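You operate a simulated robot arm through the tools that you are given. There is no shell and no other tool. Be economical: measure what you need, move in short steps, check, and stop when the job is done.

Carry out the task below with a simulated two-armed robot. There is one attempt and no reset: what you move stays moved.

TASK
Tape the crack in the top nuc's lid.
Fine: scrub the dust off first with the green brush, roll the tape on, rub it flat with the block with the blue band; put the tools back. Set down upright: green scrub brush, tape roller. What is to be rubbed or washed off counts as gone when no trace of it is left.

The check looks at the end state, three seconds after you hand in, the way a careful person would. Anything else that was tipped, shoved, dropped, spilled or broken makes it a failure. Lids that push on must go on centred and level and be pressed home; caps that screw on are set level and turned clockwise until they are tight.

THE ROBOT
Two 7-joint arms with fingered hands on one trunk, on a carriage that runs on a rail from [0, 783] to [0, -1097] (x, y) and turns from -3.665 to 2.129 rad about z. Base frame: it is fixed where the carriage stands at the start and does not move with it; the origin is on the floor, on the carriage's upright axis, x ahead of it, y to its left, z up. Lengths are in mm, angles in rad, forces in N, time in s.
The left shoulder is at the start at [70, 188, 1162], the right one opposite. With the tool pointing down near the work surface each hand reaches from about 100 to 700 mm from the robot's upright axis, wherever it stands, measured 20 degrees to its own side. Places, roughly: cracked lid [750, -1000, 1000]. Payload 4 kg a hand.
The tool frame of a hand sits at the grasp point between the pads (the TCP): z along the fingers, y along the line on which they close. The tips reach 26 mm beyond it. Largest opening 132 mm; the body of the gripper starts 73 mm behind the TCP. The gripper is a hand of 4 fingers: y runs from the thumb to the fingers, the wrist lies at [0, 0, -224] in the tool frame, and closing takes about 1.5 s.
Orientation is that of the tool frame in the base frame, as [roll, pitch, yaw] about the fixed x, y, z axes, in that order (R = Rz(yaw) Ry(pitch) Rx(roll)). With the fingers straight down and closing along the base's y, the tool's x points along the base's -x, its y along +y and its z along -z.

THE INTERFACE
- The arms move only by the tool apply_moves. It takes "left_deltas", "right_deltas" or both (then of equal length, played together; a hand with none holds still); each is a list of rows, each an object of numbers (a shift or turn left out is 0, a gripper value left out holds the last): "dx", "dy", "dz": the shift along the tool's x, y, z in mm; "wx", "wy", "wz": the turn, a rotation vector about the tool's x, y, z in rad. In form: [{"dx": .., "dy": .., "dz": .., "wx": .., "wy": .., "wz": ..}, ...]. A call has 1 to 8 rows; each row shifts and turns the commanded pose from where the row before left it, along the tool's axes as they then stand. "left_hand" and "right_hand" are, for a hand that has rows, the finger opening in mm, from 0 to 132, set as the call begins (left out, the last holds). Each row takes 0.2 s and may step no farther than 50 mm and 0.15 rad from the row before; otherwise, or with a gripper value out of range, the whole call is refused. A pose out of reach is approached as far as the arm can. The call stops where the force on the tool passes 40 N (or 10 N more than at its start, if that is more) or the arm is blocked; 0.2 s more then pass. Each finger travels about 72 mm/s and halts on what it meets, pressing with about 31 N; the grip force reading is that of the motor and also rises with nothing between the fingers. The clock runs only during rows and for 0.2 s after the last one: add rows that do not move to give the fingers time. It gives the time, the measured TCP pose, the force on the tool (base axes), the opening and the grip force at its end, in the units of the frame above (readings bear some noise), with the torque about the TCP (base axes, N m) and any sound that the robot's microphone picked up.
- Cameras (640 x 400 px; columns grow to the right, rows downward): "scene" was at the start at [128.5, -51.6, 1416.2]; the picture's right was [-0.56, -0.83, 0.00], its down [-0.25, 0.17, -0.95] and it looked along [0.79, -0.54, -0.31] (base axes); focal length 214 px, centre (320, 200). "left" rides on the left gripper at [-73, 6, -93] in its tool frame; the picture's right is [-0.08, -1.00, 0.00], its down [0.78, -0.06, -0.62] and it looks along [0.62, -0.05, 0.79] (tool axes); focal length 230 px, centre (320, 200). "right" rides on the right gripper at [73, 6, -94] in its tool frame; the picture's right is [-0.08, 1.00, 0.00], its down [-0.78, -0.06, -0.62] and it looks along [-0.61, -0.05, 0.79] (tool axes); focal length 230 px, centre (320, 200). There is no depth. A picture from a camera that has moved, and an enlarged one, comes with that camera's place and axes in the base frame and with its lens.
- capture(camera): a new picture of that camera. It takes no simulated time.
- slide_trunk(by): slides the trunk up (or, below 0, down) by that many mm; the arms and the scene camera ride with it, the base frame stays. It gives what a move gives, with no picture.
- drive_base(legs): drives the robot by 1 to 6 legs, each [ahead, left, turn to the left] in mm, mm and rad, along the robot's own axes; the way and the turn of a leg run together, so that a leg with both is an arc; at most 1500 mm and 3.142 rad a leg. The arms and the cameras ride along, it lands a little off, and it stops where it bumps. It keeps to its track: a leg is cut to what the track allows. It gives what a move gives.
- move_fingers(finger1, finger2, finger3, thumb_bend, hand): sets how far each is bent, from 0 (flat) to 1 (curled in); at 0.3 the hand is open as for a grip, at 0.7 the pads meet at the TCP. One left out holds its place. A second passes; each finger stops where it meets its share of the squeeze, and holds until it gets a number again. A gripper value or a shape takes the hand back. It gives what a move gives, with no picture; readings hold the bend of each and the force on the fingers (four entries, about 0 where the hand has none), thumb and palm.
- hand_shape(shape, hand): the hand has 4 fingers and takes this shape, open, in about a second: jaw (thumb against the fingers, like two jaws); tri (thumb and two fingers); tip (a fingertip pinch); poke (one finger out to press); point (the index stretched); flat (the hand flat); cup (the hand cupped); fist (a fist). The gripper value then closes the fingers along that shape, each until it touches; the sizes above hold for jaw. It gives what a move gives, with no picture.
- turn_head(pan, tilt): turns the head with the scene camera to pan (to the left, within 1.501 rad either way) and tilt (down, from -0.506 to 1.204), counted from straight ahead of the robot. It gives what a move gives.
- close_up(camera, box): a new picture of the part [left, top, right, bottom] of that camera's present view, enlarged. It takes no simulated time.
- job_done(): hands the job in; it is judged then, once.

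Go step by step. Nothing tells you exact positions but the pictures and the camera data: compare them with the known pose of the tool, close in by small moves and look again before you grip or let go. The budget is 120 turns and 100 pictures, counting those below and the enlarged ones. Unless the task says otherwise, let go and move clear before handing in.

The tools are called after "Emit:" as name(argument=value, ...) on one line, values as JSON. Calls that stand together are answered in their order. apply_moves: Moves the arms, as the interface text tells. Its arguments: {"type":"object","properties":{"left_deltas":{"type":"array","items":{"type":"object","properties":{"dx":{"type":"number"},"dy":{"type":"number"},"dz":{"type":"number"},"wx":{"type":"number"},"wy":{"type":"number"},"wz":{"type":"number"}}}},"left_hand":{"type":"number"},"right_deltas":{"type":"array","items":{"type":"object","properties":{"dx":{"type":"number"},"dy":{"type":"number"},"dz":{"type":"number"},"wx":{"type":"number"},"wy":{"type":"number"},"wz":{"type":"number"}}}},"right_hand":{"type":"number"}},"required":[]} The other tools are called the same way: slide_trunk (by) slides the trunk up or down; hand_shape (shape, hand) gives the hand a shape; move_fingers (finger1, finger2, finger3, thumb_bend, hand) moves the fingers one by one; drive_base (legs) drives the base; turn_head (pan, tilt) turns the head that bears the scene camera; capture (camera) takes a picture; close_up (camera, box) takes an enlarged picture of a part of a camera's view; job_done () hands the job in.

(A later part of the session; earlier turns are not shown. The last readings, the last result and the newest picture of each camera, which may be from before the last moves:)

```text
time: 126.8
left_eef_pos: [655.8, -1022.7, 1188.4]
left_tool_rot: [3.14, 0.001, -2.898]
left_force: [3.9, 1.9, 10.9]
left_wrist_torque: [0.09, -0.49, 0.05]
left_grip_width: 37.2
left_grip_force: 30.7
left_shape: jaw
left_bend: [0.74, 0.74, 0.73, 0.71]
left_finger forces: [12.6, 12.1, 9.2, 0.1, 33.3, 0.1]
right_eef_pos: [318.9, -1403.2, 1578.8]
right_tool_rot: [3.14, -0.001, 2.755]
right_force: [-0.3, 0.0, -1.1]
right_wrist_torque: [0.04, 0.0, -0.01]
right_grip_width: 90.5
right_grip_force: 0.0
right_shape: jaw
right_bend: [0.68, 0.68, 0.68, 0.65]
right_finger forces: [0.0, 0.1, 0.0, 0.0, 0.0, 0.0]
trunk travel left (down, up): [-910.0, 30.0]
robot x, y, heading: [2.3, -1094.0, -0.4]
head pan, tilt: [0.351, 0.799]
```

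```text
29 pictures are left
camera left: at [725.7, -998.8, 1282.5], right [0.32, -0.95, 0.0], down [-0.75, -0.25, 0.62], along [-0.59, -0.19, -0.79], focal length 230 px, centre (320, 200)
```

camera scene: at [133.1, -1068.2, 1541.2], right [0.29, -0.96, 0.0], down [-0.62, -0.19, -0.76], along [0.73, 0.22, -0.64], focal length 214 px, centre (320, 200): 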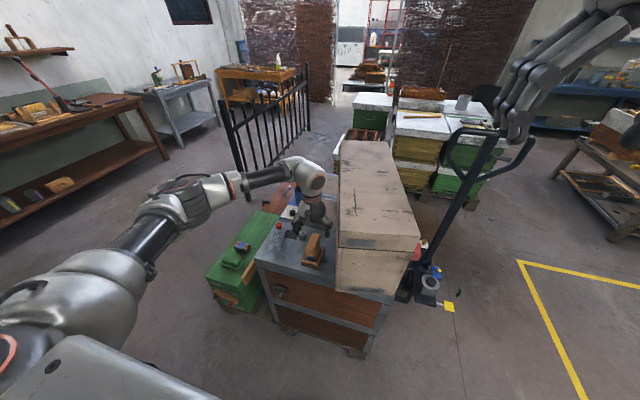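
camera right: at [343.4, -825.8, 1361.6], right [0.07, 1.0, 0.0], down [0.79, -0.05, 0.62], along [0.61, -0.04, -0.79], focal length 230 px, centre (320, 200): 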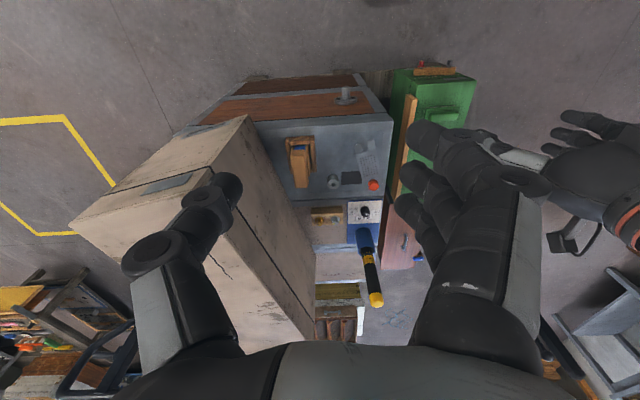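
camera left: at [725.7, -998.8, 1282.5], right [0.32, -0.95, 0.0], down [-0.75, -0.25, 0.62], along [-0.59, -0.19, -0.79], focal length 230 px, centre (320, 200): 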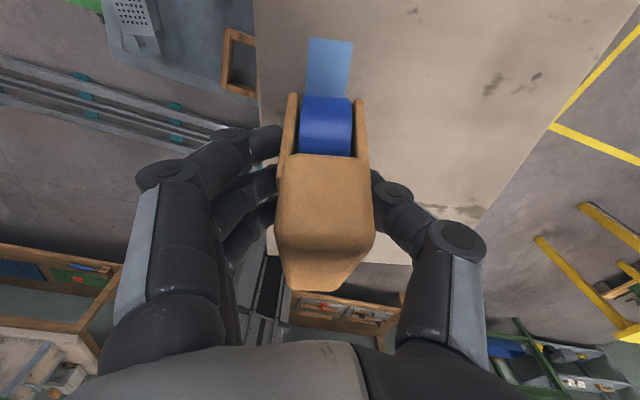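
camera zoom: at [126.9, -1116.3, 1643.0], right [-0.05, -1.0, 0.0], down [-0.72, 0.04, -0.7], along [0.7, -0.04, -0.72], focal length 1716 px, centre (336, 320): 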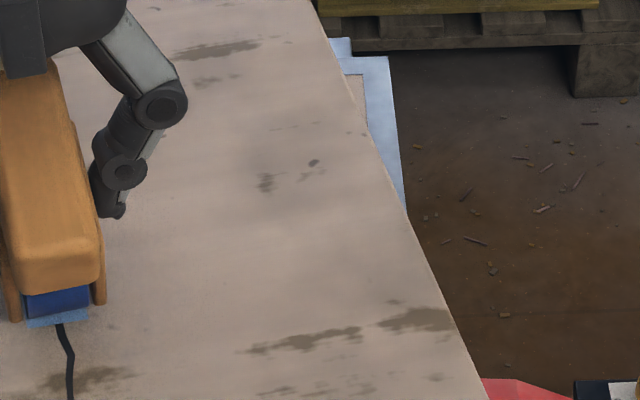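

The roller pitched in the grip but the wheel is laying tape centred on the crack. I counter-rotate the hand a little to bring it upright and check.

Emit:
apply_moves(left_deltas=[{"wy": 0.1, "dz": -0.7}, {"wy": 0.1, "dz": -0.7}, {"wy": 0.08, "dz": -0.5}, {}])

Emit:
capture(camera="left")

```text
time: 127.8
left_eef_pos: [656.6, -1021.8, 1190.9]
left_tool_rot: [3.14, -0.282, -2.898]
left_force: [0.9, 0.2, 0.1]
left_wrist_torque: [0.01, -0.06, 0.0]
left_grip_width: 36.5
left_grip_force: 31.2
left_shape: jaw
left_bend: [0.74, 0.74, 0.73, 0.71]
left_finger forces: [9.9, 11.3, 10.0, 0.1, 31.2, 0.0]
right_eef_pos: [319.6, -1403.4, 1579.4]
right_tool_rot: [3.139, -0.001, 2.756]
right_force: [-0.1, 0.6, -0.2]
right_wrist_torque: [0.01, 0.01, 0.01]
right_grip_width: 90.3
right_grip_force: 0.0
right_shape: jaw
right_bend: [0.68, 0.68, 0.68, 0.65]
right_finger forces: [0.0, 0.0, 0.0, 0.0, 0.0, 0.0]
trunk travel left (down, up): [-910.0, 30.0]
robot x, y, heading: [-0.3, -1092.4, -0.408]
head pan, tilt: [0.351, 0.799]
```

```text
28 pictures are left
camera left: at [749.6, -993.2, 1260.0], right [0.31, -0.95, -0.02], down [-0.55, -0.2, 0.81], along [-0.77, -0.24, -0.59], focal length 230 px, centre (320, 200)
```

left: 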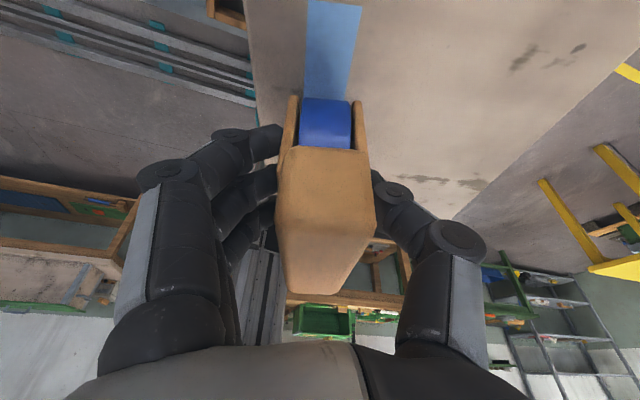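

Emit:
apply_moves(left_deltas=[{"dx": -0.5, "dz": 2}, {"dx": 17.3, "dz": 5}, {"dx": 20.2, "dz": 5.8}, {}])

Emit:
capture(camera="left")

Emit:
close_up(camera="scene", box=[280, 150, 340, 220])

```text
time: 128.8
left_eef_pos: [619.5, -1032.0, 1189.5]
left_tool_rot: [3.141, -0.28, -2.898]
left_force: [3.5, 0.6, 15.4]
left_wrist_torque: [0.04, -0.19, -0.02]
left_grip_width: 37.0
left_grip_force: 30.8
left_shape: jaw
left_bend: [0.74, 0.74, 0.73, 0.71]
left_finger forces: [11.5, 11.5, 10.8, 0.0, 33.9, 0.0]
right_eef_pos: [319.6, -1403.1, 1579.1]
right_tool_rot: [3.141, 0.0, 2.757]
right_force: [0.0, 0.4, 0.6]
right_wrist_torque: [-0.01, -0.02, -0.02]
right_grip_width: 90.3
right_grip_force: 0.1
right_shape: jaw
right_bend: [0.68, 0.68, 0.68, 0.65]
right_finger forces: [0.1, 0.0, 0.0, 0.0, 0.0, 0.0]
trunk travel left (down, up): [-910.0, 30.0]
robot x, y, heading: [-1.5, -1095.3, -0.403]
head pan, tilt: [0.351, 0.799]
```

```text
27 pictures are left
camera left: at [711.2, -1002.6, 1259.6], right [0.31, -0.95, -0.02], down [-0.55, -0.2, 0.81], along [-0.77, -0.24, -0.59], focal length 230 px, centre (320, 200)
```

left: 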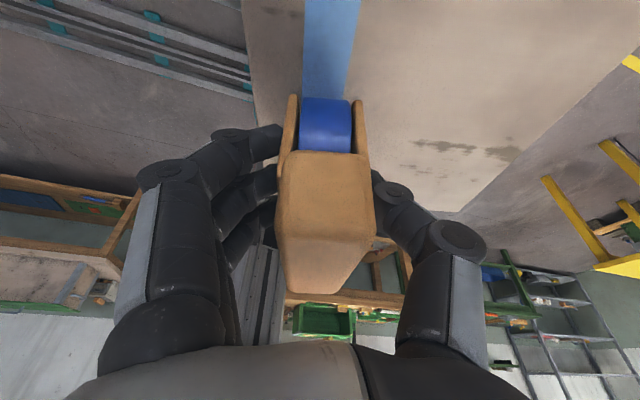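

```text
5.71 times, centred on (310, 185) of scene
camera zoom: at [127.3, -1116.3, 1643.1], right [-0.05, -1.0, 0.0], down [-0.72, 0.04, -0.7], along [0.7, -0.04, -0.72], focal length 1226 px, centre (377, 286)
```

zoom: 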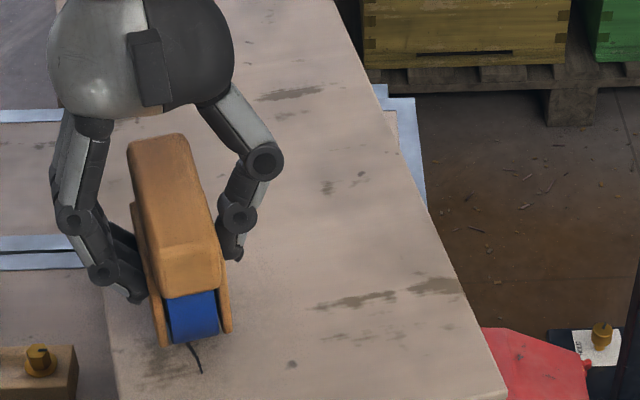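

Emit:
apply_moves(left_deltas=[{"dx": 19.2, "dz": 5.5}, {"dx": 19.2, "dz": 5.5}, {"dx": 19.2, "dz": 5.5}, {"dx": 9.6, "dz": 2.8}, {}])

Emit:
capture(camera="left")

Emit:
close_up(camera="scene", box=[280, 150, 340, 220])

```text
time: 130.1
left_eef_pos: [551.2, -1048.8, 1189.5]
left_tool_rot: [3.141, -0.28, -2.898]
left_force: [6.9, 0.5, 18.8]
left_wrist_torque: [0.11, -0.37, -0.05]
left_grip_width: 36.5
left_grip_force: 31.0
left_shape: jaw
left_bend: [0.74, 0.74, 0.73, 0.71]
left_finger forces: [13.1, 11.8, 9.7, 0.1, 35.0, 0.1]
right_eef_pos: [319.9, -1403.8, 1579.7]
right_tool_rot: [3.14, 0.001, 2.755]
right_force: [0.2, 0.2, -0.1]
right_wrist_torque: [0.01, 0.03, -0.01]
right_grip_width: 90.2
right_grip_force: 0.1
right_shape: jaw
right_bend: [0.68, 0.68, 0.68, 0.65]
right_finger forces: [0.0, 0.0, 0.0, 0.0, 0.0, 0.0]
trunk travel left (down, up): [-910.0, 30.0]
robot x, y, heading: [2.2, -1091.8, -0.404]
head pan, tilt: [0.351, 0.799]
```

```text
25 pictures are left
camera left: at [643.8, -1019.1, 1259.5], right [0.31, -0.95, -0.02], down [-0.55, -0.2, 0.81], along [-0.77, -0.24, -0.59], focal length 230 px, centre (320, 200)
```

left: 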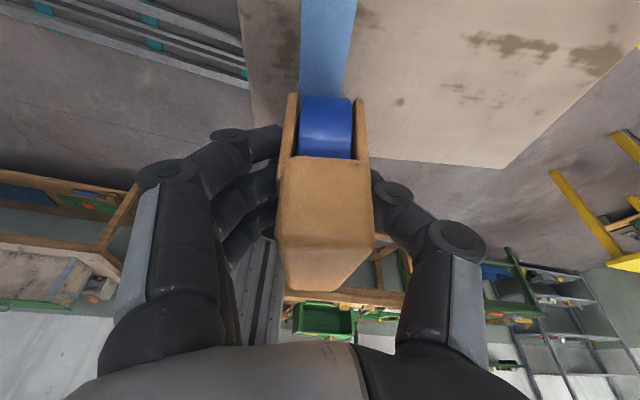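

```text
5.71 times, centred on (310, 185) of scene
camera zoom: at [127.7, -1116.1, 1643.1], right [-0.05, -1.0, 0.0], down [-0.72, 0.04, -0.7], along [0.7, -0.04, -0.72], focal length 1226 px, centre (377, 286)
```

zoom: 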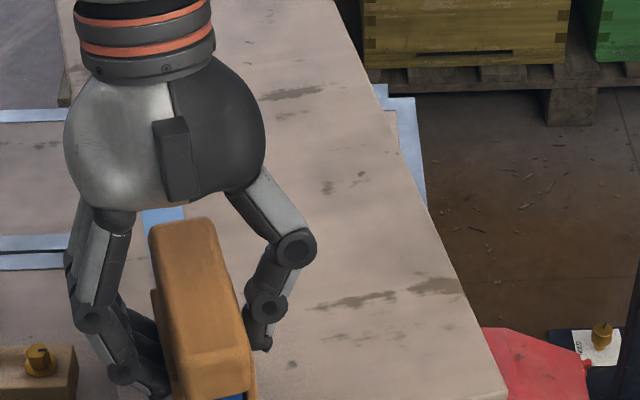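

Tape laid past the near end. I lift straight up and inspect.

Emit:
apply_moves(left_deltas=[{"dx": 4, "dz": -14}, {"dx": 12, "dz": -42}, {}])

Emit:
close_up(camera="scene", box=[260, 130, 360, 240])

Emit:
capture(camera="left")

```text
time: 130.8
left_eef_pos: [551.6, -1048.6, 1247.5]
left_tool_rot: [3.14, -0.282, -2.898]
left_force: [0.0, -0.4, -2.0]
left_wrist_torque: [0.02, -0.05, 0.01]
left_grip_width: 36.6
left_grip_force: 30.8
left_shape: jaw
left_bend: [0.73, 0.74, 0.73, 0.71]
left_finger forces: [9.8, 11.1, 10.2, 0.1, 30.9, 0.1]
right_eef_pos: [321.1, -1403.4, 1579.4]
right_tool_rot: [3.141, -0.001, 2.755]
right_force: [-0.2, -0.5, -0.3]
right_wrist_torque: [0.0, 0.0, -0.01]
right_grip_width: 90.3
right_grip_force: 0.0
right_shape: jaw
right_bend: [0.68, 0.68, 0.68, 0.65]
right_finger forces: [0.1, 0.0, 0.0, 0.1, 0.0, 0.0]
trunk travel left (down, up): [-910.0, 30.0]
robot x, y, heading: [0.7, -1093.1, -0.403]
head pan, tilt: [0.351, 0.799]
```

```text
3.64 times, centred on (310, 185) of scene
camera zoom: at [128.4, -1116.3, 1642.9], right [-0.05, -1.0, 0.0], down [-0.72, 0.04, -0.7], along [0.7, -0.04, -0.72], focal length 780 px, centre (356, 254)
```

zoom: 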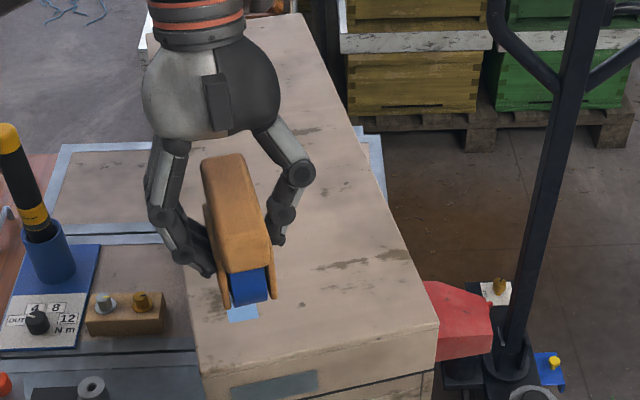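

```text
22 pictures are left
camera left: at [644.9, -1019.7, 1316.9], right [0.31, -0.95, -0.02], down [-0.55, -0.2, 0.81], along [-0.77, -0.24, -0.59], focal length 230 px, centre (320, 200)
```

left: 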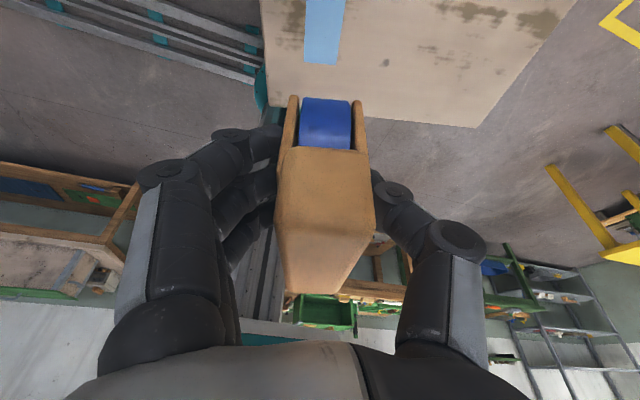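

The tape covers the crack, ending cleanly beyond both ends. Now I return the roller: level the hand, turn the robot back and restore the yaw.

Emit:
apply_moves(left_deltas=[{"wy": -0.14, "dz": -10}, {"wy": -0.14}, {}])

Emit:
drive_base(legs=[[0, 0, 0.403]])

Emit:
apply_moves(left_deltas=[{"wz": 0.13}, {"wz": 0.13}, {"wz": 0.13}, {"wz": 0.13}, {"wz": 0.123}, {}])

```text
time: 131.7
left_eef_pos: [556.4, -1048.3, 1257.7]
left_tool_rot: [3.139, 0.001, -2.898]
left_force: [0.0, 0.2, -1.8]
left_wrist_torque: [0.01, 0.02, -0.01]
left_grip_width: 36.4
left_grip_force: 30.7
left_shape: jaw
left_bend: [0.73, 0.74, 0.73, 0.71]
left_finger forces: [9.7, 11.0, 10.0, 0.0, 30.9, 0.0]
right_eef_pos: [321.7, -1402.8, 1578.6]
right_tool_rot: [3.14, -0.002, 2.756]
right_force: [-0.4, -0.3, 0.3]
right_wrist_torque: [0.01, -0.01, 0.02]
right_grip_width: 90.2
right_grip_force: 0.1
right_shape: jaw
right_bend: [0.68, 0.68, 0.68, 0.65]
right_finger forces: [0.1, 0.0, 0.0, 0.1, 0.1, 0.0]
trunk travel left (down, up): [-910.0, 30.0]
robot x, y, heading: [-2.9, -1096.0, -0.403]
head pan, tilt: [0.351, 0.799]
```

```text
time: 133.2
left_eef_pos: [492.0, -836.7, 1257.1]
left_tool_rot: [3.141, 0.002, -2.495]
left_force: [-1.0, 0.5, -1.5]
left_wrist_torque: [0.01, -0.01, 0.0]
left_grip_width: 36.4
left_grip_force: 31.5
left_shape: jaw
left_bend: [0.73, 0.74, 0.73, 0.71]
left_finger forces: [9.8, 11.2, 10.1, 0.0, 30.9, 0.0]
right_eef_pos: [416.5, -1255.5, 1579.3]
right_tool_rot: [3.14, 0.0, -3.125]
right_force: [0.2, 0.0, -0.4]
right_wrist_torque: [0.05, -0.01, 0.01]
right_grip_width: 90.3
right_grip_force: 0.0
right_shape: jaw
right_bend: [0.68, 0.68, 0.68, 0.65]
right_finger forces: [0.1, 0.0, 0.1, 0.2, 0.0, 0.0]
trunk travel left (down, up): [-910.0, 30.0]
robot x, y, heading: [-2.1, -1090.0, -0.001]
head pan, tilt: [0.351, 0.799]
```

```text
time: 134.7
left_eef_pos: [493.5, -835.5, 1256.6]
left_tool_rot: [-3.141, -0.002, -3.14]
left_force: [0.0, -0.9, -2.0]
left_wrist_torque: [-0.01, -0.01, -0.01]
left_grip_width: 36.5
left_grip_force: 31.3
left_shape: jaw
left_bend: [0.73, 0.74, 0.73, 0.71]
left_finger forces: [9.7, 11.2, 10.1, 0.1, 30.9, 0.0]
right_eef_pos: [417.0, -1253.5, 1579.4]
right_tool_rot: [3.14, -0.001, -3.125]
right_force: [1.2, 0.0, -0.5]
right_wrist_torque: [0.04, 0.0, -0.01]
right_grip_width: 90.5
right_grip_force: 0.0
right_shape: jaw
right_bend: [0.68, 0.68, 0.68, 0.65]
right_finger forces: [0.0, 0.0, 0.0, 0.0, 0.0, 0.0]
trunk travel left (down, up): [-910.0, 30.0]
robot x, y, heading: [-1.6, -1093.5, 0.001]
head pan, tilt: [0.351, 0.799]
```

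Emit:
apply_moves(left_deltas=[{"dx": -43, "dy": -19}, {"dx": -43, "dy": -19}, {"dx": -43.5, "dy": -19.2}, {"dz": 45}, {"dz": 45}, {"dz": 45}, {}])

Emit:
slide_trunk(by=-110)

Emit:
apply_moves(left_deltas=[{"dz": 40}, {"dz": 25}, {"wy": 0.1}, {"wy": 0.1}, {}])

Emit:
turn_head(pan=0.3, tilt=0.7)

Emit:
close_up(camera="scene", box=[270, 200, 350, 290])

```text
time: 136.2
left_eef_pos: [622.2, -892.6, 1123.6]
left_tool_rot: [3.141, -0.001, -3.139]
left_force: [0.2, -0.1, -1.2]
left_wrist_torque: [0.0, -0.01, 0.0]
left_grip_width: 36.3
left_grip_force: 31.2
left_shape: jaw
left_bend: [0.73, 0.74, 0.73, 0.71]
left_finger forces: [9.9, 11.0, 10.0, 0.0, 30.7, 0.0]
right_eef_pos: [416.1, -1254.1, 1579.7]
right_tool_rot: [3.14, -0.002, -3.125]
right_force: [0.3, -0.3, 0.6]
right_wrist_torque: [0.02, 0.01, -0.05]
right_grip_width: 90.2
right_grip_force: 0.1
right_shape: jaw
right_bend: [0.68, 0.68, 0.68, 0.65]
right_finger forces: [0.0, 0.1, 0.0, 0.0, 0.0, 0.0]
trunk travel left (down, up): [-910.0, 30.0]
robot x, y, heading: [2.4, -1094.4, 0.001]
head pan, tilt: [0.351, 0.799]
```

```text
time: 137.7
left_eef_pos: [622.3, -892.1, 1014.5]
left_tool_rot: [-3.14, -0.002, -3.138]
left_force: [0.9, 0.7, -1.7]
left_wrist_torque: [0.0, -0.01, -0.01]
left_grip_width: 36.6
left_grip_force: 30.6
left_shape: jaw
left_bend: [0.73, 0.74, 0.73, 0.71]
left_finger forces: [9.8, 10.9, 10.0, 0.0, 30.8, 0.1]
right_eef_pos: [414.9, -1254.1, 1469.8]
right_tool_rot: [3.139, -0.002, -3.124]
right_force: [-0.6, -0.2, -1.2]
right_wrist_torque: [0.01, -0.01, 0.0]
right_grip_width: 90.5
right_grip_force: 0.1
right_shape: jaw
right_bend: [0.68, 0.68, 0.68, 0.65]
right_finger forces: [0.0, 0.0, 0.1, 0.1, 0.0, 0.1]
trunk travel left (down, up): [-800.0, 140.0]
robot x, y, heading: [1.5, -1096.6, 0.001]
head pan, tilt: [0.351, 0.799]
```

```text
time: 138.9
left_eef_pos: [622.6, -893.2, 947.5]
left_tool_rot: [3.141, -0.203, -3.138]
left_force: [-0.8, 0.2, -1.1]
left_wrist_torque: [0.0, -0.04, -0.01]
left_grip_width: 36.5
left_grip_force: 32.1
left_shape: jaw
left_bend: [0.73, 0.74, 0.73, 0.71]
left_finger forces: [9.7, 11.0, 10.1, 0.0, 30.6, 0.0]
right_eef_pos: [415.4, -1253.4, 1469.7]
right_tool_rot: [3.14, 0.0, -3.123]
right_force: [-0.1, 0.4, 0.7]
right_wrist_torque: [-0.02, -0.01, -0.02]
right_grip_width: 90.6
right_grip_force: 0.0
right_shape: jaw
right_bend: [0.68, 0.68, 0.68, 0.65]
right_finger forces: [0.0, 0.0, 0.1, 0.0, 0.1, 0.0]
trunk travel left (down, up): [-800.0, 140.0]
robot x, y, heading: [1.2, -1098.3, -0.005]
head pan, tilt: [0.351, 0.799]
```

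```text
time: 139.5
left_eef_pos: [621.8, -891.6, 947.5]
left_tool_rot: [3.14, -0.202, -3.138]
left_force: [0.3, -0.4, -1.7]
left_wrist_torque: [-0.01, 0.01, -0.01]
left_grip_width: 36.6
left_grip_force: 30.9
left_shape: jaw
left_bend: [0.73, 0.74, 0.73, 0.71]
left_finger forces: [9.7, 10.8, 10.0, 0.0, 30.6, 0.1]
right_eef_pos: [415.6, -1253.5, 1469.6]
right_tool_rot: [3.14, -0.001, -3.124]
right_force: [-0.4, -0.2, 0.0]
right_wrist_torque: [0.01, -0.01, -0.02]
right_grip_width: 90.2
right_grip_force: 0.1
right_shape: jaw
right_bend: [0.68, 0.68, 0.68, 0.65]
right_finger forces: [0.0, 0.0, 0.0, 0.0, 0.0, 0.1]
trunk travel left (down, up): [-800.0, 140.0]
robot x, y, heading: [-0.0, -1092.7, -0.005]
head pan, tilt: [0.3, 0.7]
```

```text
4.44 times, centred on (310, 245) of scene
camera zoom: at [132.8, -1067.3, 1541.2], right [0.3, -0.96, 0.0], down [-0.62, -0.19, -0.76], along [0.73, 0.23, -0.64], focal length 953 px, centre (364, 0)
```

zoom: 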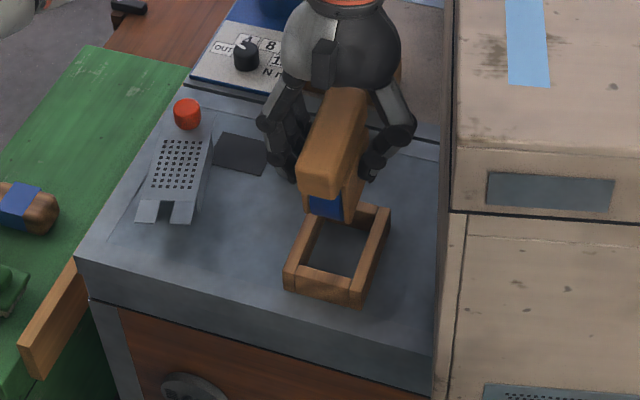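

The roller looks upright and aligned over the empty cradle. I descend vertically partway and check.

Emit:
apply_moves(left_deltas=[{"dz": 24.5, "dx": -5}, {"dz": 19.6, "dx": -4}, {}])

Emit:
close_up(camera="scene", box=[280, 210, 340, 280])

Emit:
capture(camera="left")

```text
time: 140.3
left_eef_pos: [623.0, -892.5, 902.4]
left_tool_rot: [3.141, -0.201, -3.136]
left_force: [0.2, 0.1, -0.9]
left_wrist_torque: [0.02, 0.02, -0.01]
left_grip_width: 36.6
left_grip_force: 30.5
left_shape: jaw
left_bend: [0.73, 0.74, 0.73, 0.71]
left_finger forces: [9.6, 10.9, 10.0, 0.0, 30.6, 0.0]
right_eef_pos: [416.9, -1253.6, 1469.4]
right_tool_rot: [3.14, -0.003, -3.124]
right_force: [0.0, -0.3, 0.3]
right_wrist_torque: [-0.01, 0.01, 0.0]
right_grip_width: 90.4
right_grip_force: 0.1
right_shape: jaw
right_bend: [0.68, 0.68, 0.68, 0.65]
right_finger forces: [0.1, 0.0, 0.0, 0.0, 0.0, 0.0]
trunk travel left (down, up): [-800.0, 140.0]
robot x, y, heading: [0.4, -1090.4, 0.001]
head pan, tilt: [0.3, 0.7]
```

```text
5.71 times, centred on (310, 245) of scene
camera zoom: at [132.9, -1067.6, 1541.2], right [0.3, -0.96, 0.0], down [-0.62, -0.19, -0.76], along [0.73, 0.23, -0.64], focal length 1226 px, centre (377, -57)
```

zoom: 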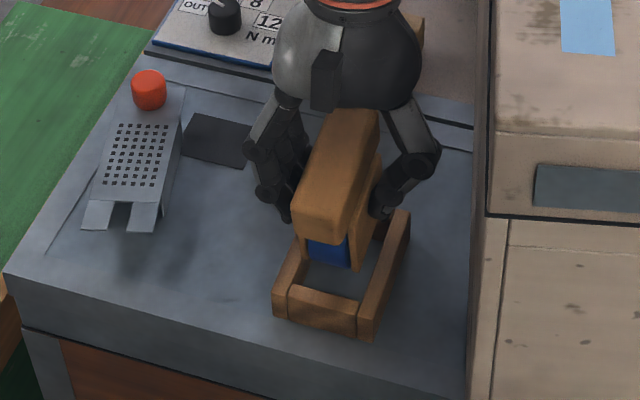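

```text
19 pictures are left
camera left: at [713.2, -885.4, 979.6], right [0.08, -1.0, -0.02], down [-0.65, -0.06, 0.76], along [-0.76, -0.05, -0.65], focal length 230 px, centre (320, 200)
```

left: 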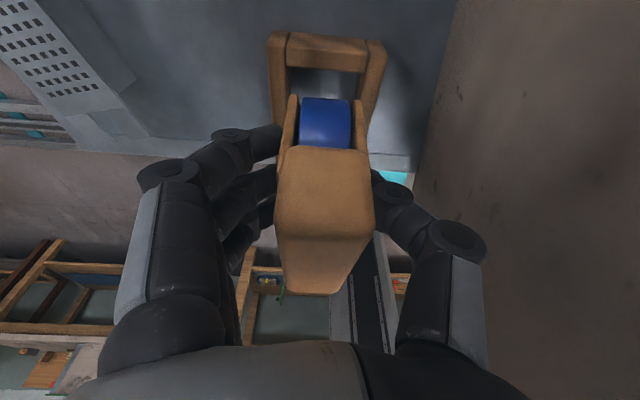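

Careful analysis shows the roller is still nose-down by ~0.23 rad in world. I raise slightly and pitch the hand further to make it upright.

Emit:
apply_moves(left_deltas=[{"dz": -24.5, "dx": 5}, {"wy": 0.115}, {"wy": 0.115}, {}])

Emit:
close_up(camera="scene", box=[280, 200, 350, 280])

```text
time: 141.3
left_eef_pos: [622.7, -891.6, 928.2]
left_tool_rot: [3.141, -0.433, -3.137]
left_force: [-0.5, 0.7, -0.9]
left_wrist_torque: [-0.02, -0.01, 0.05]
left_grip_width: 36.5
left_grip_force: 30.9
left_shape: jaw
left_bend: [0.73, 0.74, 0.73, 0.71]
left_finger forces: [9.7, 10.9, 9.9, 0.1, 30.6, 0.1]
right_eef_pos: [416.5, -1252.7, 1470.1]
right_tool_rot: [3.141, 0.0, -3.125]
right_force: [-0.8, 0.3, -0.1]
right_wrist_torque: [-0.03, -0.01, 0.02]
right_grip_width: 90.4
right_grip_force: 0.1
right_shape: jaw
right_bend: [0.68, 0.68, 0.68, 0.65]
right_finger forces: [0.0, 0.0, 0.1, 0.0, 0.0, 0.1]
trunk travel left (down, up): [-800.0, 140.0]
robot x, y, heading: [-1.6, -1093.0, 0.0]
head pan, tilt: [0.3, 0.7]
```

```text
5.00 times, centred on (315, 240) of scene
camera zoom: at [132.2, -1066.8, 1541.3], right [0.3, -0.96, 0.0], down [-0.61, -0.19, -0.77], along [0.73, 0.23, -0.64], focal length 1072 px, centre (345, 0)
```

zoom: 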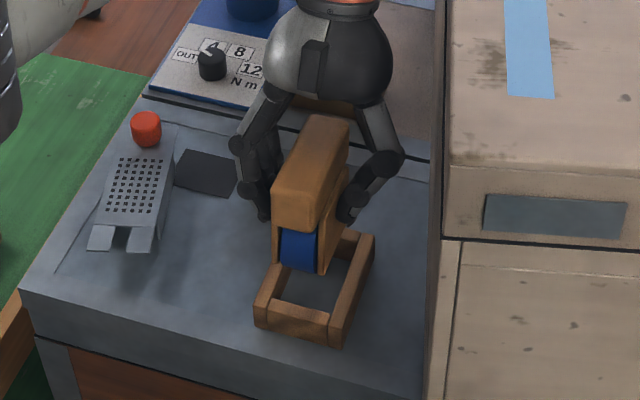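

Now it matches the seated attitude. I shift ~7 mm outward (+x) and descend, then look again.

Emit:
apply_moves(left_deltas=[{"dx": -6.4, "dz": -2.9}, {"dz": 18.2, "dx": -8.4}, {"dz": 10.9, "dx": -5}, {}])

Emit:
close_up(camera="scene", box=[280, 200, 350, 280])

Emit:
capture(camera="left")

```text
time: 142.3
left_eef_pos: [629.7, -893.1, 895.5]
left_tool_rot: [-3.141, -0.431, -3.137]
left_force: [0.1, 0.6, -2.8]
left_wrist_torque: [0.01, 0.0, -0.03]
left_grip_width: 36.7
left_grip_force: 31.0
left_shape: jaw
left_bend: [0.73, 0.74, 0.73, 0.71]
left_finger forces: [9.7, 10.9, 10.0, 0.0, 30.6, 0.2]
right_eef_pos: [416.7, -1252.6, 1469.4]
right_tool_rot: [3.141, 0.0, -3.124]
right_force: [-0.9, 0.5, -0.1]
right_wrist_torque: [-0.02, -0.04, 0.0]
right_grip_width: 90.4
right_grip_force: 0.1
right_shape: jaw
right_bend: [0.68, 0.68, 0.68, 0.65]
right_finger forces: [0.0, 0.0, 0.0, 0.0, 0.0, 0.1]
trunk travel left (down, up): [-800.0, 140.0]
robot x, y, heading: [2.6, -1094.2, -0.001]
head pan, tilt: [0.3, 0.7]
```

```text
5.00 times, centred on (315, 240) of scene
camera zoom: at [133.1, -1067.8, 1541.2], right [0.3, -0.96, 0.0], down [-0.62, -0.19, -0.76], along [0.73, 0.23, -0.64], focal length 1072 px, centre (345, 0)
```

zoom: 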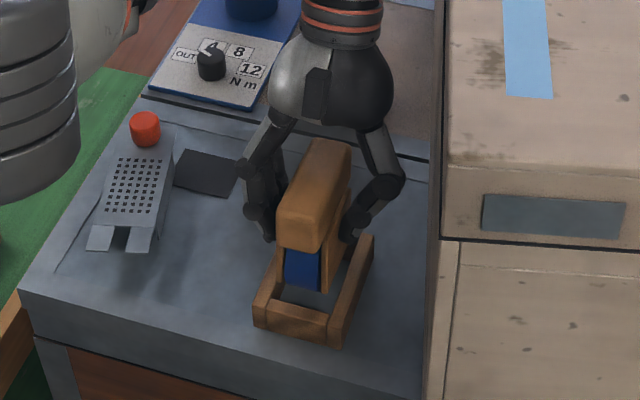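

```text
16 pictures are left
camera left: at [735.2, -885.7, 949.8], right [0.07, -1.0, -0.03], down [-0.45, -0.06, 0.89], along [-0.89, -0.05, -0.46], focal length 230 px, centre (320, 200)
```

left: 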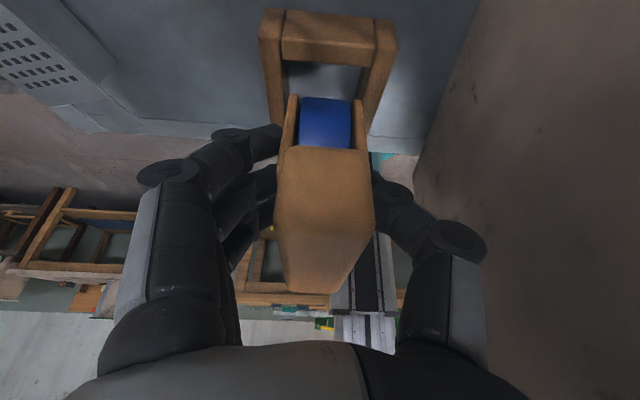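

Aligned. Continue descending into the cradle.

Emit:
apply_moves(left_deltas=[{"dz": 9.1, "dx": -4.2}, {"dz": 9.1, "dx": -4.2}, {"dz": 1.8, "dx": -0.8}, {"dz": 1.8, "dx": -0.8}, {}])

Emit:
close_up(camera="scene", box=[280, 200, 350, 280])

```text
time: 143.5
left_eef_pos: [627.8, -891.7, 871.1]
left_tool_rot: [3.14, -0.43, -3.137]
left_force: [0.0, -0.1, -1.6]
left_wrist_torque: [0.0, 0.0, -0.02]
left_grip_width: 36.4
left_grip_force: 30.7
left_shape: jaw
left_bend: [0.73, 0.74, 0.73, 0.71]
left_finger forces: [9.8, 10.9, 9.8, 0.1, 30.6, 0.0]
right_eef_pos: [416.0, -1254.6, 1470.0]
right_tool_rot: [3.14, -0.002, -3.123]
right_force: [0.3, 0.0, -0.2]
right_wrist_torque: [-0.01, 0.01, 0.01]
right_grip_width: 90.2
right_grip_force: 0.1
right_shape: jaw
right_bend: [0.68, 0.68, 0.68, 0.65]
right_finger forces: [0.0, 0.0, 0.1, 0.0, 0.0, 0.0]
trunk travel left (down, up): [-800.0, 140.0]
robot x, y, heading: [0.1, -1092.5, -0.001]
head pan, tilt: [0.3, 0.7]
```

```text
5.00 times, centred on (315, 240) of scene
camera zoom: at [133.2, -1067.7, 1541.2], right [0.3, -0.96, 0.0], down [-0.62, -0.19, -0.76], along [0.73, 0.23, -0.64], focal length 1072 px, centre (345, 0)
```

zoom: 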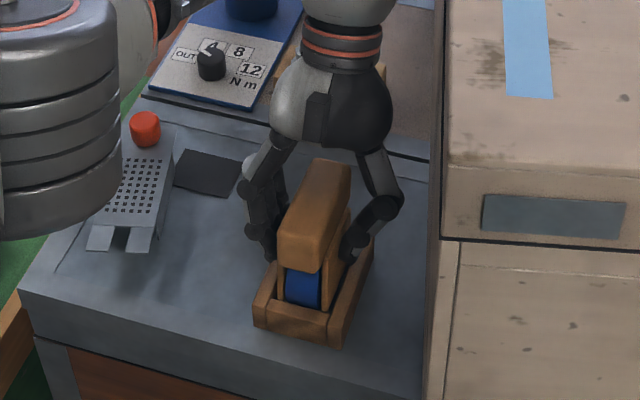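

It is seating in the cradle. A few more small steps until contact.

Emit:
apply_moves(left_deltas=[{"dz": 1.8, "dx": -0.8}, {"dz": 1.4, "dx": -0.6}, {}])

```text
time: 144.3
left_eef_pos: [628.6, -892.8, 868.8]
left_tool_rot: [-3.141, -0.431, -3.136]
left_force: [-0.6, -0.6, -2.2]
left_wrist_torque: [-0.02, 0.02, 0.0]
left_grip_width: 36.6
left_grip_force: 31.2
left_shape: jaw
left_bend: [0.73, 0.74, 0.73, 0.71]
left_finger forces: [9.8, 10.9, 9.8, 0.1, 30.6, 0.0]
right_eef_pos: [416.1, -1253.0, 1470.4]
right_tool_rot: [3.139, -0.001, -3.125]
right_force: [0.4, -0.3, 0.9]
right_wrist_torque: [0.02, -0.02, -0.01]
right_grip_width: 90.3
right_grip_force: 0.1
right_shape: jaw
right_bend: [0.68, 0.68, 0.68, 0.65]
right_finger forces: [0.0, 0.0, 0.0, 0.0, 0.0, 0.0]
trunk travel left (down, up): [-800.0, 140.0]
robot x, y, heading: [1.8, -1095.1, -0.003]
head pan, tilt: [0.3, 0.7]
```

Emit:
apply_moves(left_deltas=[{"dz": 1.8, "dx": -0.8}, {"dz": 0.9, "dx": -0.4}, {}])

```text
time: 145.1
left_eef_pos: [629.3, -891.8, 864.8]
left_tool_rot: [3.14, -0.431, -3.138]
left_force: [0.9, -0.6, -1.5]
left_wrist_torque: [0.01, 0.03, 0.0]
left_grip_width: 36.7
left_grip_force: 30.7
left_shape: jaw
left_bend: [0.73, 0.74, 0.73, 0.71]
left_finger forces: [9.8, 11.0, 9.9, 0.0, 30.5, 0.0]
right_eef_pos: [417.6, -1252.6, 1469.4]
right_tool_rot: [3.139, -0.002, -3.124]
right_force: [-0.2, 0.2, 0.2]
right_wrist_torque: [0.03, 0.02, -0.02]
right_grip_width: 90.2
right_grip_force: 0.1
right_shape: jaw
right_bend: [0.68, 0.68, 0.68, 0.65]
right_finger forces: [0.1, 0.1, 0.1, 0.1, 0.0, 0.0]
trunk travel left (down, up): [-800.0, 140.0]
robot x, y, heading: [-3.0, -1094.2, 0.003]
head pan, tilt: [0.3, 0.7]
```

Emit:
apply_moves(left_deltas=[{"dz": 1.4, "dx": -0.6}, {"dz": 1.4, "dx": -0.6}, {"dz": 0.9, "dx": -0.4}, {}])

Emit:
close_up(camera="scene", box=[290, 220, 340, 280])

```text
time: 146.1
left_eef_pos: [628.7, -892.1, 863.8]
left_tool_rot: [3.138, -0.429, -3.137]
left_force: [2.6, 3.2, 21.7]
left_wrist_torque: [0.17, 0.04, -0.06]
left_grip_width: 36.4
left_grip_force: 31.1
left_shape: jaw
left_bend: [0.74, 0.74, 0.73, 0.71]
left_finger forces: [11.7, 11.9, 11.5, 0.0, 32.2, 0.1]
right_eef_pos: [413.3, -1253.5, 1471.5]
right_tool_rot: [3.141, 0.002, -3.124]
right_force: [0.0, 0.1, 0.6]
right_wrist_torque: [-0.01, 0.0, 0.0]
right_grip_width: 90.4
right_grip_force: 0.1
right_shape: jaw
right_bend: [0.68, 0.68, 0.68, 0.65]
right_finger forces: [0.0, 0.0, 0.0, 0.0, 0.0, 0.1]
trunk travel left (down, up): [-800.0, 140.0]
robot x, y, heading: [4.2, -1093.1, -0.002]
head pan, tilt: [0.3, 0.7]
```

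```text
6.67 times, centred on (315, 250) of scene
camera zoom: at [130.1, -1068.1, 1541.7], right [0.3, -0.96, 0.0], down [-0.61, -0.19, -0.77], along [0.73, 0.23, -0.64], focal length 1430 px, centre (353, -133)
```

zoom: 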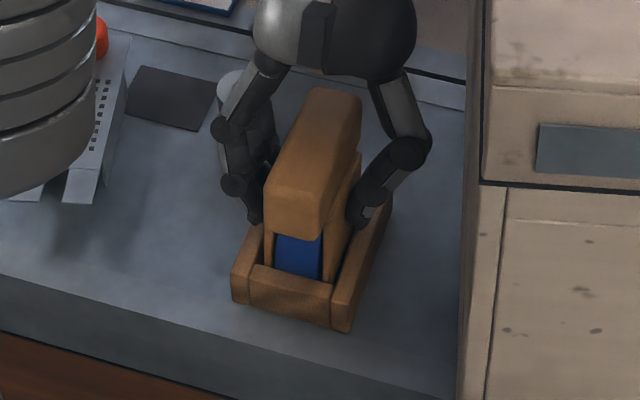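

Seated with firm contact. I release (to 75 mm) and withdraw along straight up.

Emit:
apply_moves(left_deltas=[{"dz": -1, "dx": 0.4}, {}, {}, {}, {}], left_hand=75)

Emit:
apply_moves(left_deltas=[{"dz": -9, "dx": 4.2}, {"dz": -18.2, "dx": 8.4}, {"dz": -27.2, "dx": 12.6}, {"dz": -36, "dx": 17}, {"dz": -36, "dx": 17}])

Emit:
close_up(camera="scene", box=[270, 190, 350, 280])

```text
time: 147.3
left_eef_pos: [628.9, -892.2, 861.2]
left_tool_rot: [3.139, -0.431, -3.138]
left_force: [0.0, -0.2, -0.1]
left_wrist_torque: [-0.02, -0.02, -0.01]
left_grip_width: 74.5
left_grip_force: 0.1
left_shape: jaw
left_bend: [0.72, 0.72, 0.72, 0.7]
left_finger forces: [0.0, 0.0, 0.0, 0.0, 0.0, 0.1]
right_eef_pos: [418.3, -1253.4, 1469.2]
right_tool_rot: [3.141, -0.002, -3.124]
right_force: [0.3, 0.8, 0.5]
right_wrist_torque: [-0.01, 0.0, 0.02]
right_grip_width: 90.3
right_grip_force: 0.1
right_shape: jaw
right_bend: [0.68, 0.68, 0.68, 0.65]
right_finger forces: [0.0, 0.0, 0.0, 0.1, 0.0, 0.1]
trunk travel left (down, up): [-800.0, 140.0]
robot x, y, heading: [-0.4, -1093.6, 0.003]
head pan, tilt: [0.3, 0.7]
```

```text
time: 148.5
left_eef_pos: [626.1, -891.1, 1004.9]
left_tool_rot: [3.141, -0.432, -3.139]
left_force: [-0.5, -0.1, -0.1]
left_wrist_torque: [0.01, 0.0, 0.0]
left_grip_width: 74.2
left_grip_force: 0.0
left_shape: jaw
left_bend: [0.72, 0.72, 0.72, 0.7]
left_finger forces: [0.1, 0.0, 0.0, 0.1, 0.0, 0.0]
right_eef_pos: [415.4, -1254.6, 1470.1]
right_tool_rot: [3.138, 0.0, -3.126]
right_force: [-0.1, 0.0, 0.5]
right_wrist_torque: [-0.03, 0.01, 0.01]
right_grip_width: 90.1
right_grip_force: 0.1
right_shape: jaw
right_bend: [0.68, 0.68, 0.68, 0.65]
right_finger forces: [0.1, 0.0, 0.0, 0.0, 0.1, 0.0]
trunk travel left (down, up): [-800.0, 140.0]
robot x, y, heading: [-2.7, -1092.1, -0.005]
head pan, tilt: [0.3, 0.7]
```

```text
4.44 times, centred on (310, 235) of scene
camera zoom: at [132.1, -1067.6, 1541.2], right [0.3, -0.96, 0.0], down [-0.61, -0.19, -0.77], along [0.73, 0.23, -0.64], focal length 953 px, centre (364, 44)
```

zoom: 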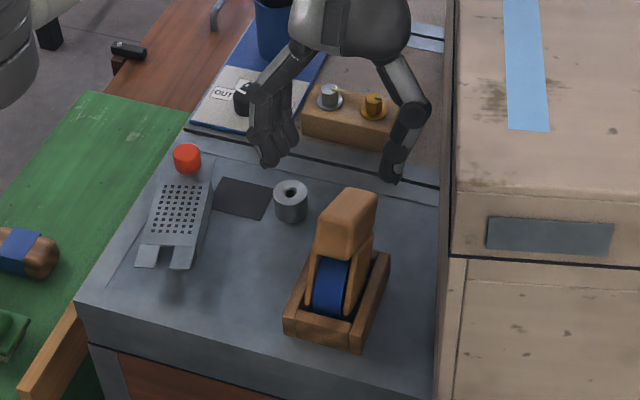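

The roller now seems to lean back in its cradle; I zoom in to judge.

Emit:
close_up(camera="scene", box=[322, 225, 362, 270])

```text
8.89 times, centred on (342, 248) of scene
camera zoom: at [132.1, -1067.6, 1541.2], right [0.3, -0.96, 0.0], down [-0.61, -0.19, -0.77], along [0.73, 0.23, -0.64], focal length 1906 px, centre (124, -222)
```

zoom: 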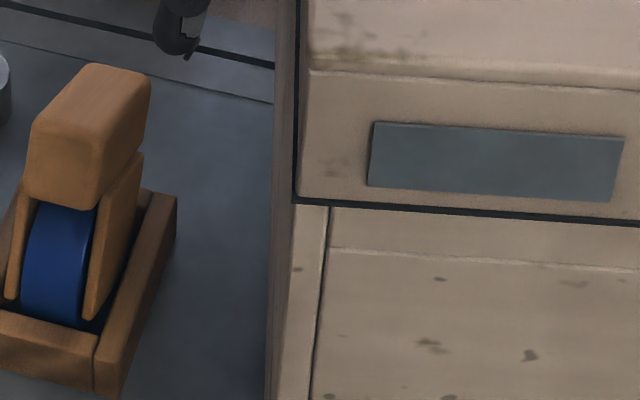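

The roller leans back ~0.45 rad—it must be corrected. I go back with the hand's pitch matching the lean, regrip the handle squarely, lift a little and bring it level.

Emit:
apply_moves(left_deltas=[{"dx": -20, "dz": -9.2}, {"dz": 36.3, "dx": -16.8}, {"dz": 36.3, "dx": -16.8}, {"dz": 18.2, "dx": -8.4}, {}])

Emit:
capture(camera="left")

```text
time: 149.7
left_eef_pos: [646.5, -892.0, 903.8]
left_tool_rot: [3.141, -0.428, -3.139]
left_force: [0.4, 0.4, -0.1]
left_wrist_torque: [-0.01, -0.04, -0.01]
left_grip_width: 74.2
left_grip_force: 0.0
left_shape: jaw
left_bend: [0.72, 0.72, 0.72, 0.7]
left_finger forces: [0.0, 0.0, 0.0, 0.1, 0.0, 0.0]
left hand out of reach, approached as far as the arm can: row 4
right_eef_pos: [416.1, -1253.1, 1468.9]
right_tool_rot: [-3.141, -0.001, -3.124]
right_force: [0.6, 1.0, -0.2]
right_wrist_torque: [0.01, -0.03, 0.01]
right_grip_width: 90.2
right_grip_force: 0.0
right_shape: jaw
right_bend: [0.68, 0.68, 0.68, 0.65]
right_finger forces: [0.0, 0.1, 0.1, 0.0, 0.0, 0.1]
trunk travel left (down, up): [-800.0, 140.0]
robot x, y, heading: [3.7, -1093.1, -0.001]
head pan, tilt: [0.3, 0.7]
```

```text
11 pictures are left
camera left: at [752.8, -884.5, 958.2], right [0.07, -1.0, -0.03], down [-0.46, -0.06, 0.89], along [-0.89, -0.05, -0.46], focal length 230 px, centre (320, 200)
```

left: 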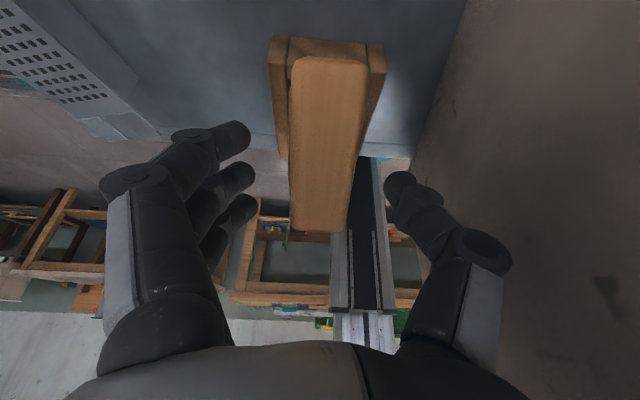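

The handle is square to the hand; I need to go straight down ~43 mm, using the trunk, then close.

Emit:
slide_trunk(by=-40)

Emit:
apply_moves(left_deltas=[{}, {}, {}, {}, {}, {}], left_hand=0)

Emit:
capture(camera="left")

```text
time: 150.6
left_eef_pos: [646.8, -891.9, 865.2]
left_tool_rot: [3.14, -0.429, -3.137]
left_force: [0.2, 0.1, 0.6]
left_wrist_torque: [0.04, 0.0, 0.0]
left_grip_width: 74.2
left_grip_force: 0.1
left_shape: jaw
left_bend: [0.72, 0.72, 0.72, 0.7]
left_finger forces: [0.1, 0.0, 0.1, 0.1, 0.1, 0.0]
right_eef_pos: [415.6, -1253.6, 1428.9]
right_tool_rot: [3.14, 0.0, -3.125]
right_force: [-1.1, -0.3, -0.1]
right_wrist_torque: [-0.03, 0.0, 0.02]
right_grip_width: 90.6
right_grip_force: 0.1
right_shape: jaw
right_bend: [0.68, 0.68, 0.68, 0.65]
right_finger forces: [0.1, 0.0, 0.0, 0.0, 0.0, 0.1]
trunk travel left (down, up): [-760.0, 180.0]
robot x, y, heading: [0.3, -1092.7, 0.004]
head pan, tilt: [0.3, 0.7]
```

```text
time: 152.0
left_eef_pos: [647.1, -892.8, 864.3]
left_tool_rot: [-3.142, -0.429, -3.137]
left_force: [-0.4, 0.9, 0.5]
left_wrist_torque: [0.0, -0.01, 0.01]
left_grip_width: 36.0
left_grip_force: 30.9
left_shape: jaw
left_bend: [0.73, 0.73, 0.73, 0.7]
left_finger forces: [9.5, 9.3, 9.3, 0.0, 28.1, 0.1]
right_eef_pos: [417.6, -1253.5, 1429.0]
right_tool_rot: [3.14, -0.001, -3.125]
right_force: [0.1, 0.0, -0.2]
right_wrist_torque: [0.0, 0.03, 0.0]
right_grip_width: 90.4
right_grip_force: 0.0
right_shape: jaw
right_bend: [0.68, 0.68, 0.68, 0.65]
right_finger forces: [0.0, 0.0, 0.0, 0.0, 0.0, 0.0]
trunk travel left (down, up): [-760.0, 180.0]
robot x, y, heading: [-0.2, -1092.8, 0.004]
head pan, tilt: [0.3, 0.7]
```

```text
10 pictures are left
camera left: at [753.2, -885.4, 918.2], right [0.07, -1.0, -0.03], down [-0.46, -0.06, 0.89], along [-0.89, -0.05, -0.46], focal length 230 px, centre (320, 200)
```

left: 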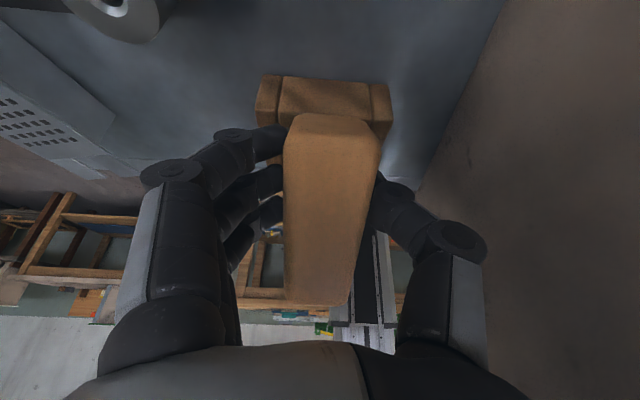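

Good square grip again. I lift with the trunk, then rotate the hand level so the roller is upright, and move to the original x.

Emit:
slide_trunk(by=70)

Emit:
apply_moves(left_deltas=[{"wy": -0.15}, {"wy": -0.15}, {"wy": -0.15}, {"wy": -0.05}, {}])

Emit:
capture(camera="left")

Emit:
close_up(camera="scene", box=[280, 200, 350, 280])

```text
time: 153.1
left_eef_pos: [647.4, -892.3, 934.3]
left_tool_rot: [3.141, -0.43, -3.139]
left_force: [-0.6, 0.3, -1.8]
left_wrist_torque: [0.03, 0.0, 0.01]
left_grip_width: 36.0
left_grip_force: 30.9
left_shape: jaw
left_bend: [0.73, 0.73, 0.73, 0.7]
left_finger forces: [9.4, 9.3, 9.4, 0.1, 28.1, 0.1]
right_eef_pos: [416.9, -1253.0, 1498.8]
right_tool_rot: [3.141, -0.002, -3.124]
right_force: [-1.2, 0.1, 0.0]
right_wrist_torque: [-0.01, 0.02, 0.02]
right_grip_width: 90.2
right_grip_force: 0.0
right_shape: jaw
right_bend: [0.68, 0.68, 0.68, 0.65]
right_finger forces: [0.1, 0.0, 0.0, 0.0, 0.0, 0.1]
trunk travel left (down, up): [-830.0, 110.0]
robot x, y, heading: [1.7, -1094.9, -0.001]
head pan, tilt: [0.3, 0.7]
```

```text
time: 154.2
left_eef_pos: [646.8, -892.8, 934.9]
left_tool_rot: [-3.141, 0.074, -3.139]
left_force: [0.3, 0.0, -1.9]
left_wrist_torque: [0.03, 0.03, -0.01]
left_grip_width: 36.0
left_grip_force: 31.1
left_shape: jaw
left_bend: [0.73, 0.73, 0.73, 0.7]
left_finger forces: [9.4, 9.2, 9.3, 0.1, 28.0, 0.0]
right_eef_pos: [416.9, -1253.9, 1498.9]
right_tool_rot: [3.14, -0.002, -3.124]
right_force: [0.1, 0.2, -0.1]
right_wrist_torque: [0.01, -0.04, -0.03]
right_grip_width: 90.3
right_grip_force: 0.2
right_shape: jaw
right_bend: [0.68, 0.68, 0.68, 0.65]
right_finger forces: [0.0, 0.0, 0.0, 0.1, 0.0, 0.0]
trunk travel left (down, up): [-830.0, 110.0]
robot x, y, heading: [3.7, -1092.4, -0.002]
head pan, tilt: [0.3, 0.7]
```

```text
9 pictures are left
camera left: at [713.9, -885.6, 1031.9], right [0.08, -1.0, 0.0], down [-0.83, -0.06, 0.56], along [-0.56, -0.05, -0.83], focal length 230 px, centre (320, 200)
```

left: 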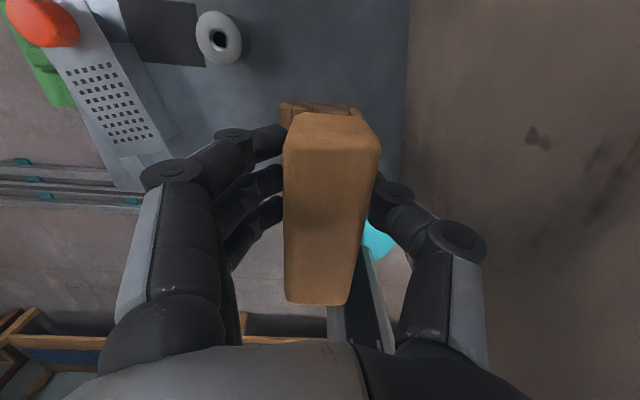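

```text
5.00 times, centred on (315, 240) of scene
camera zoom: at [133.2, -1067.9, 1571.2], right [0.3, -0.96, 0.0], down [-0.62, -0.19, -0.76], along [0.73, 0.23, -0.64], focal length 1072 px, centre (345, 0)
```

zoom: 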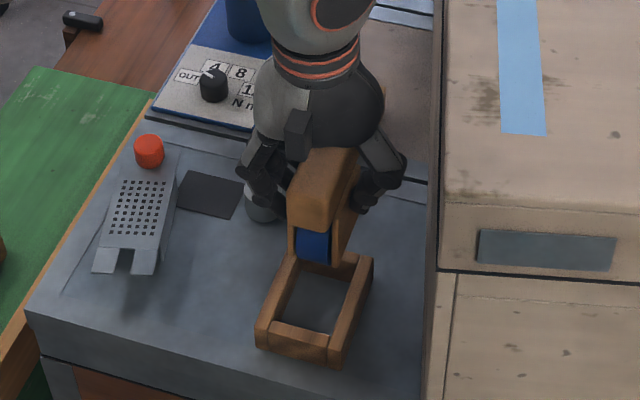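

The roller is upright now. I move back over the cradle and descend.

Emit:
apply_moves(left_deltas=[{"dx": 24.2, "dz": -1.8}, {"dz": 25, "dx": 1.9}, {"dz": 15, "dx": 1.1}, {}])

Emit:
close_up(camera="scene", box=[280, 200, 350, 280])

```text
time: 155.2
left_eef_pos: [622.3, -891.3, 894.1]
left_tool_rot: [3.141, 0.071, -3.137]
left_force: [-0.2, 0.0, -2.0]
left_wrist_torque: [0.01, 0.0, 0.0]
left_grip_width: 35.8
left_grip_force: 31.1
left_shape: jaw
left_bend: [0.73, 0.73, 0.73, 0.7]
left_finger forces: [9.3, 9.2, 9.3, 0.0, 27.9, 0.1]
right_eef_pos: [416.8, -1252.2, 1499.8]
right_tool_rot: [3.141, 0.0, -3.126]
right_force: [-0.5, 0.3, 0.0]
right_wrist_torque: [-0.01, 0.0, -0.02]
right_grip_width: 90.4
right_grip_force: 0.1
right_shape: jaw
right_bend: [0.68, 0.68, 0.68, 0.65]
right_finger forces: [0.0, 0.0, 0.0, 0.0, 0.1, 0.0]
trunk travel left (down, up): [-830.0, 110.0]
robot x, y, heading: [-4.3, -1092.4, -0.003]
head pan, tilt: [0.3, 0.7]
```

```text
5.00 times, centred on (315, 240) of scene
camera zoom: at [132.2, -1067.1, 1571.3], right [0.3, -0.96, 0.0], down [-0.61, -0.19, -0.77], along [0.73, 0.23, -0.64], focal length 1072 px, centre (345, 0)
```

zoom: 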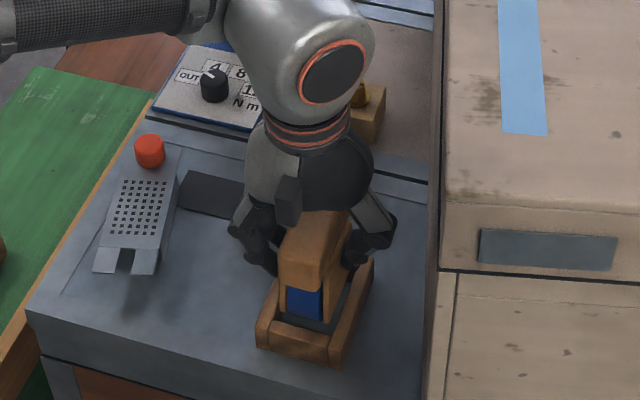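

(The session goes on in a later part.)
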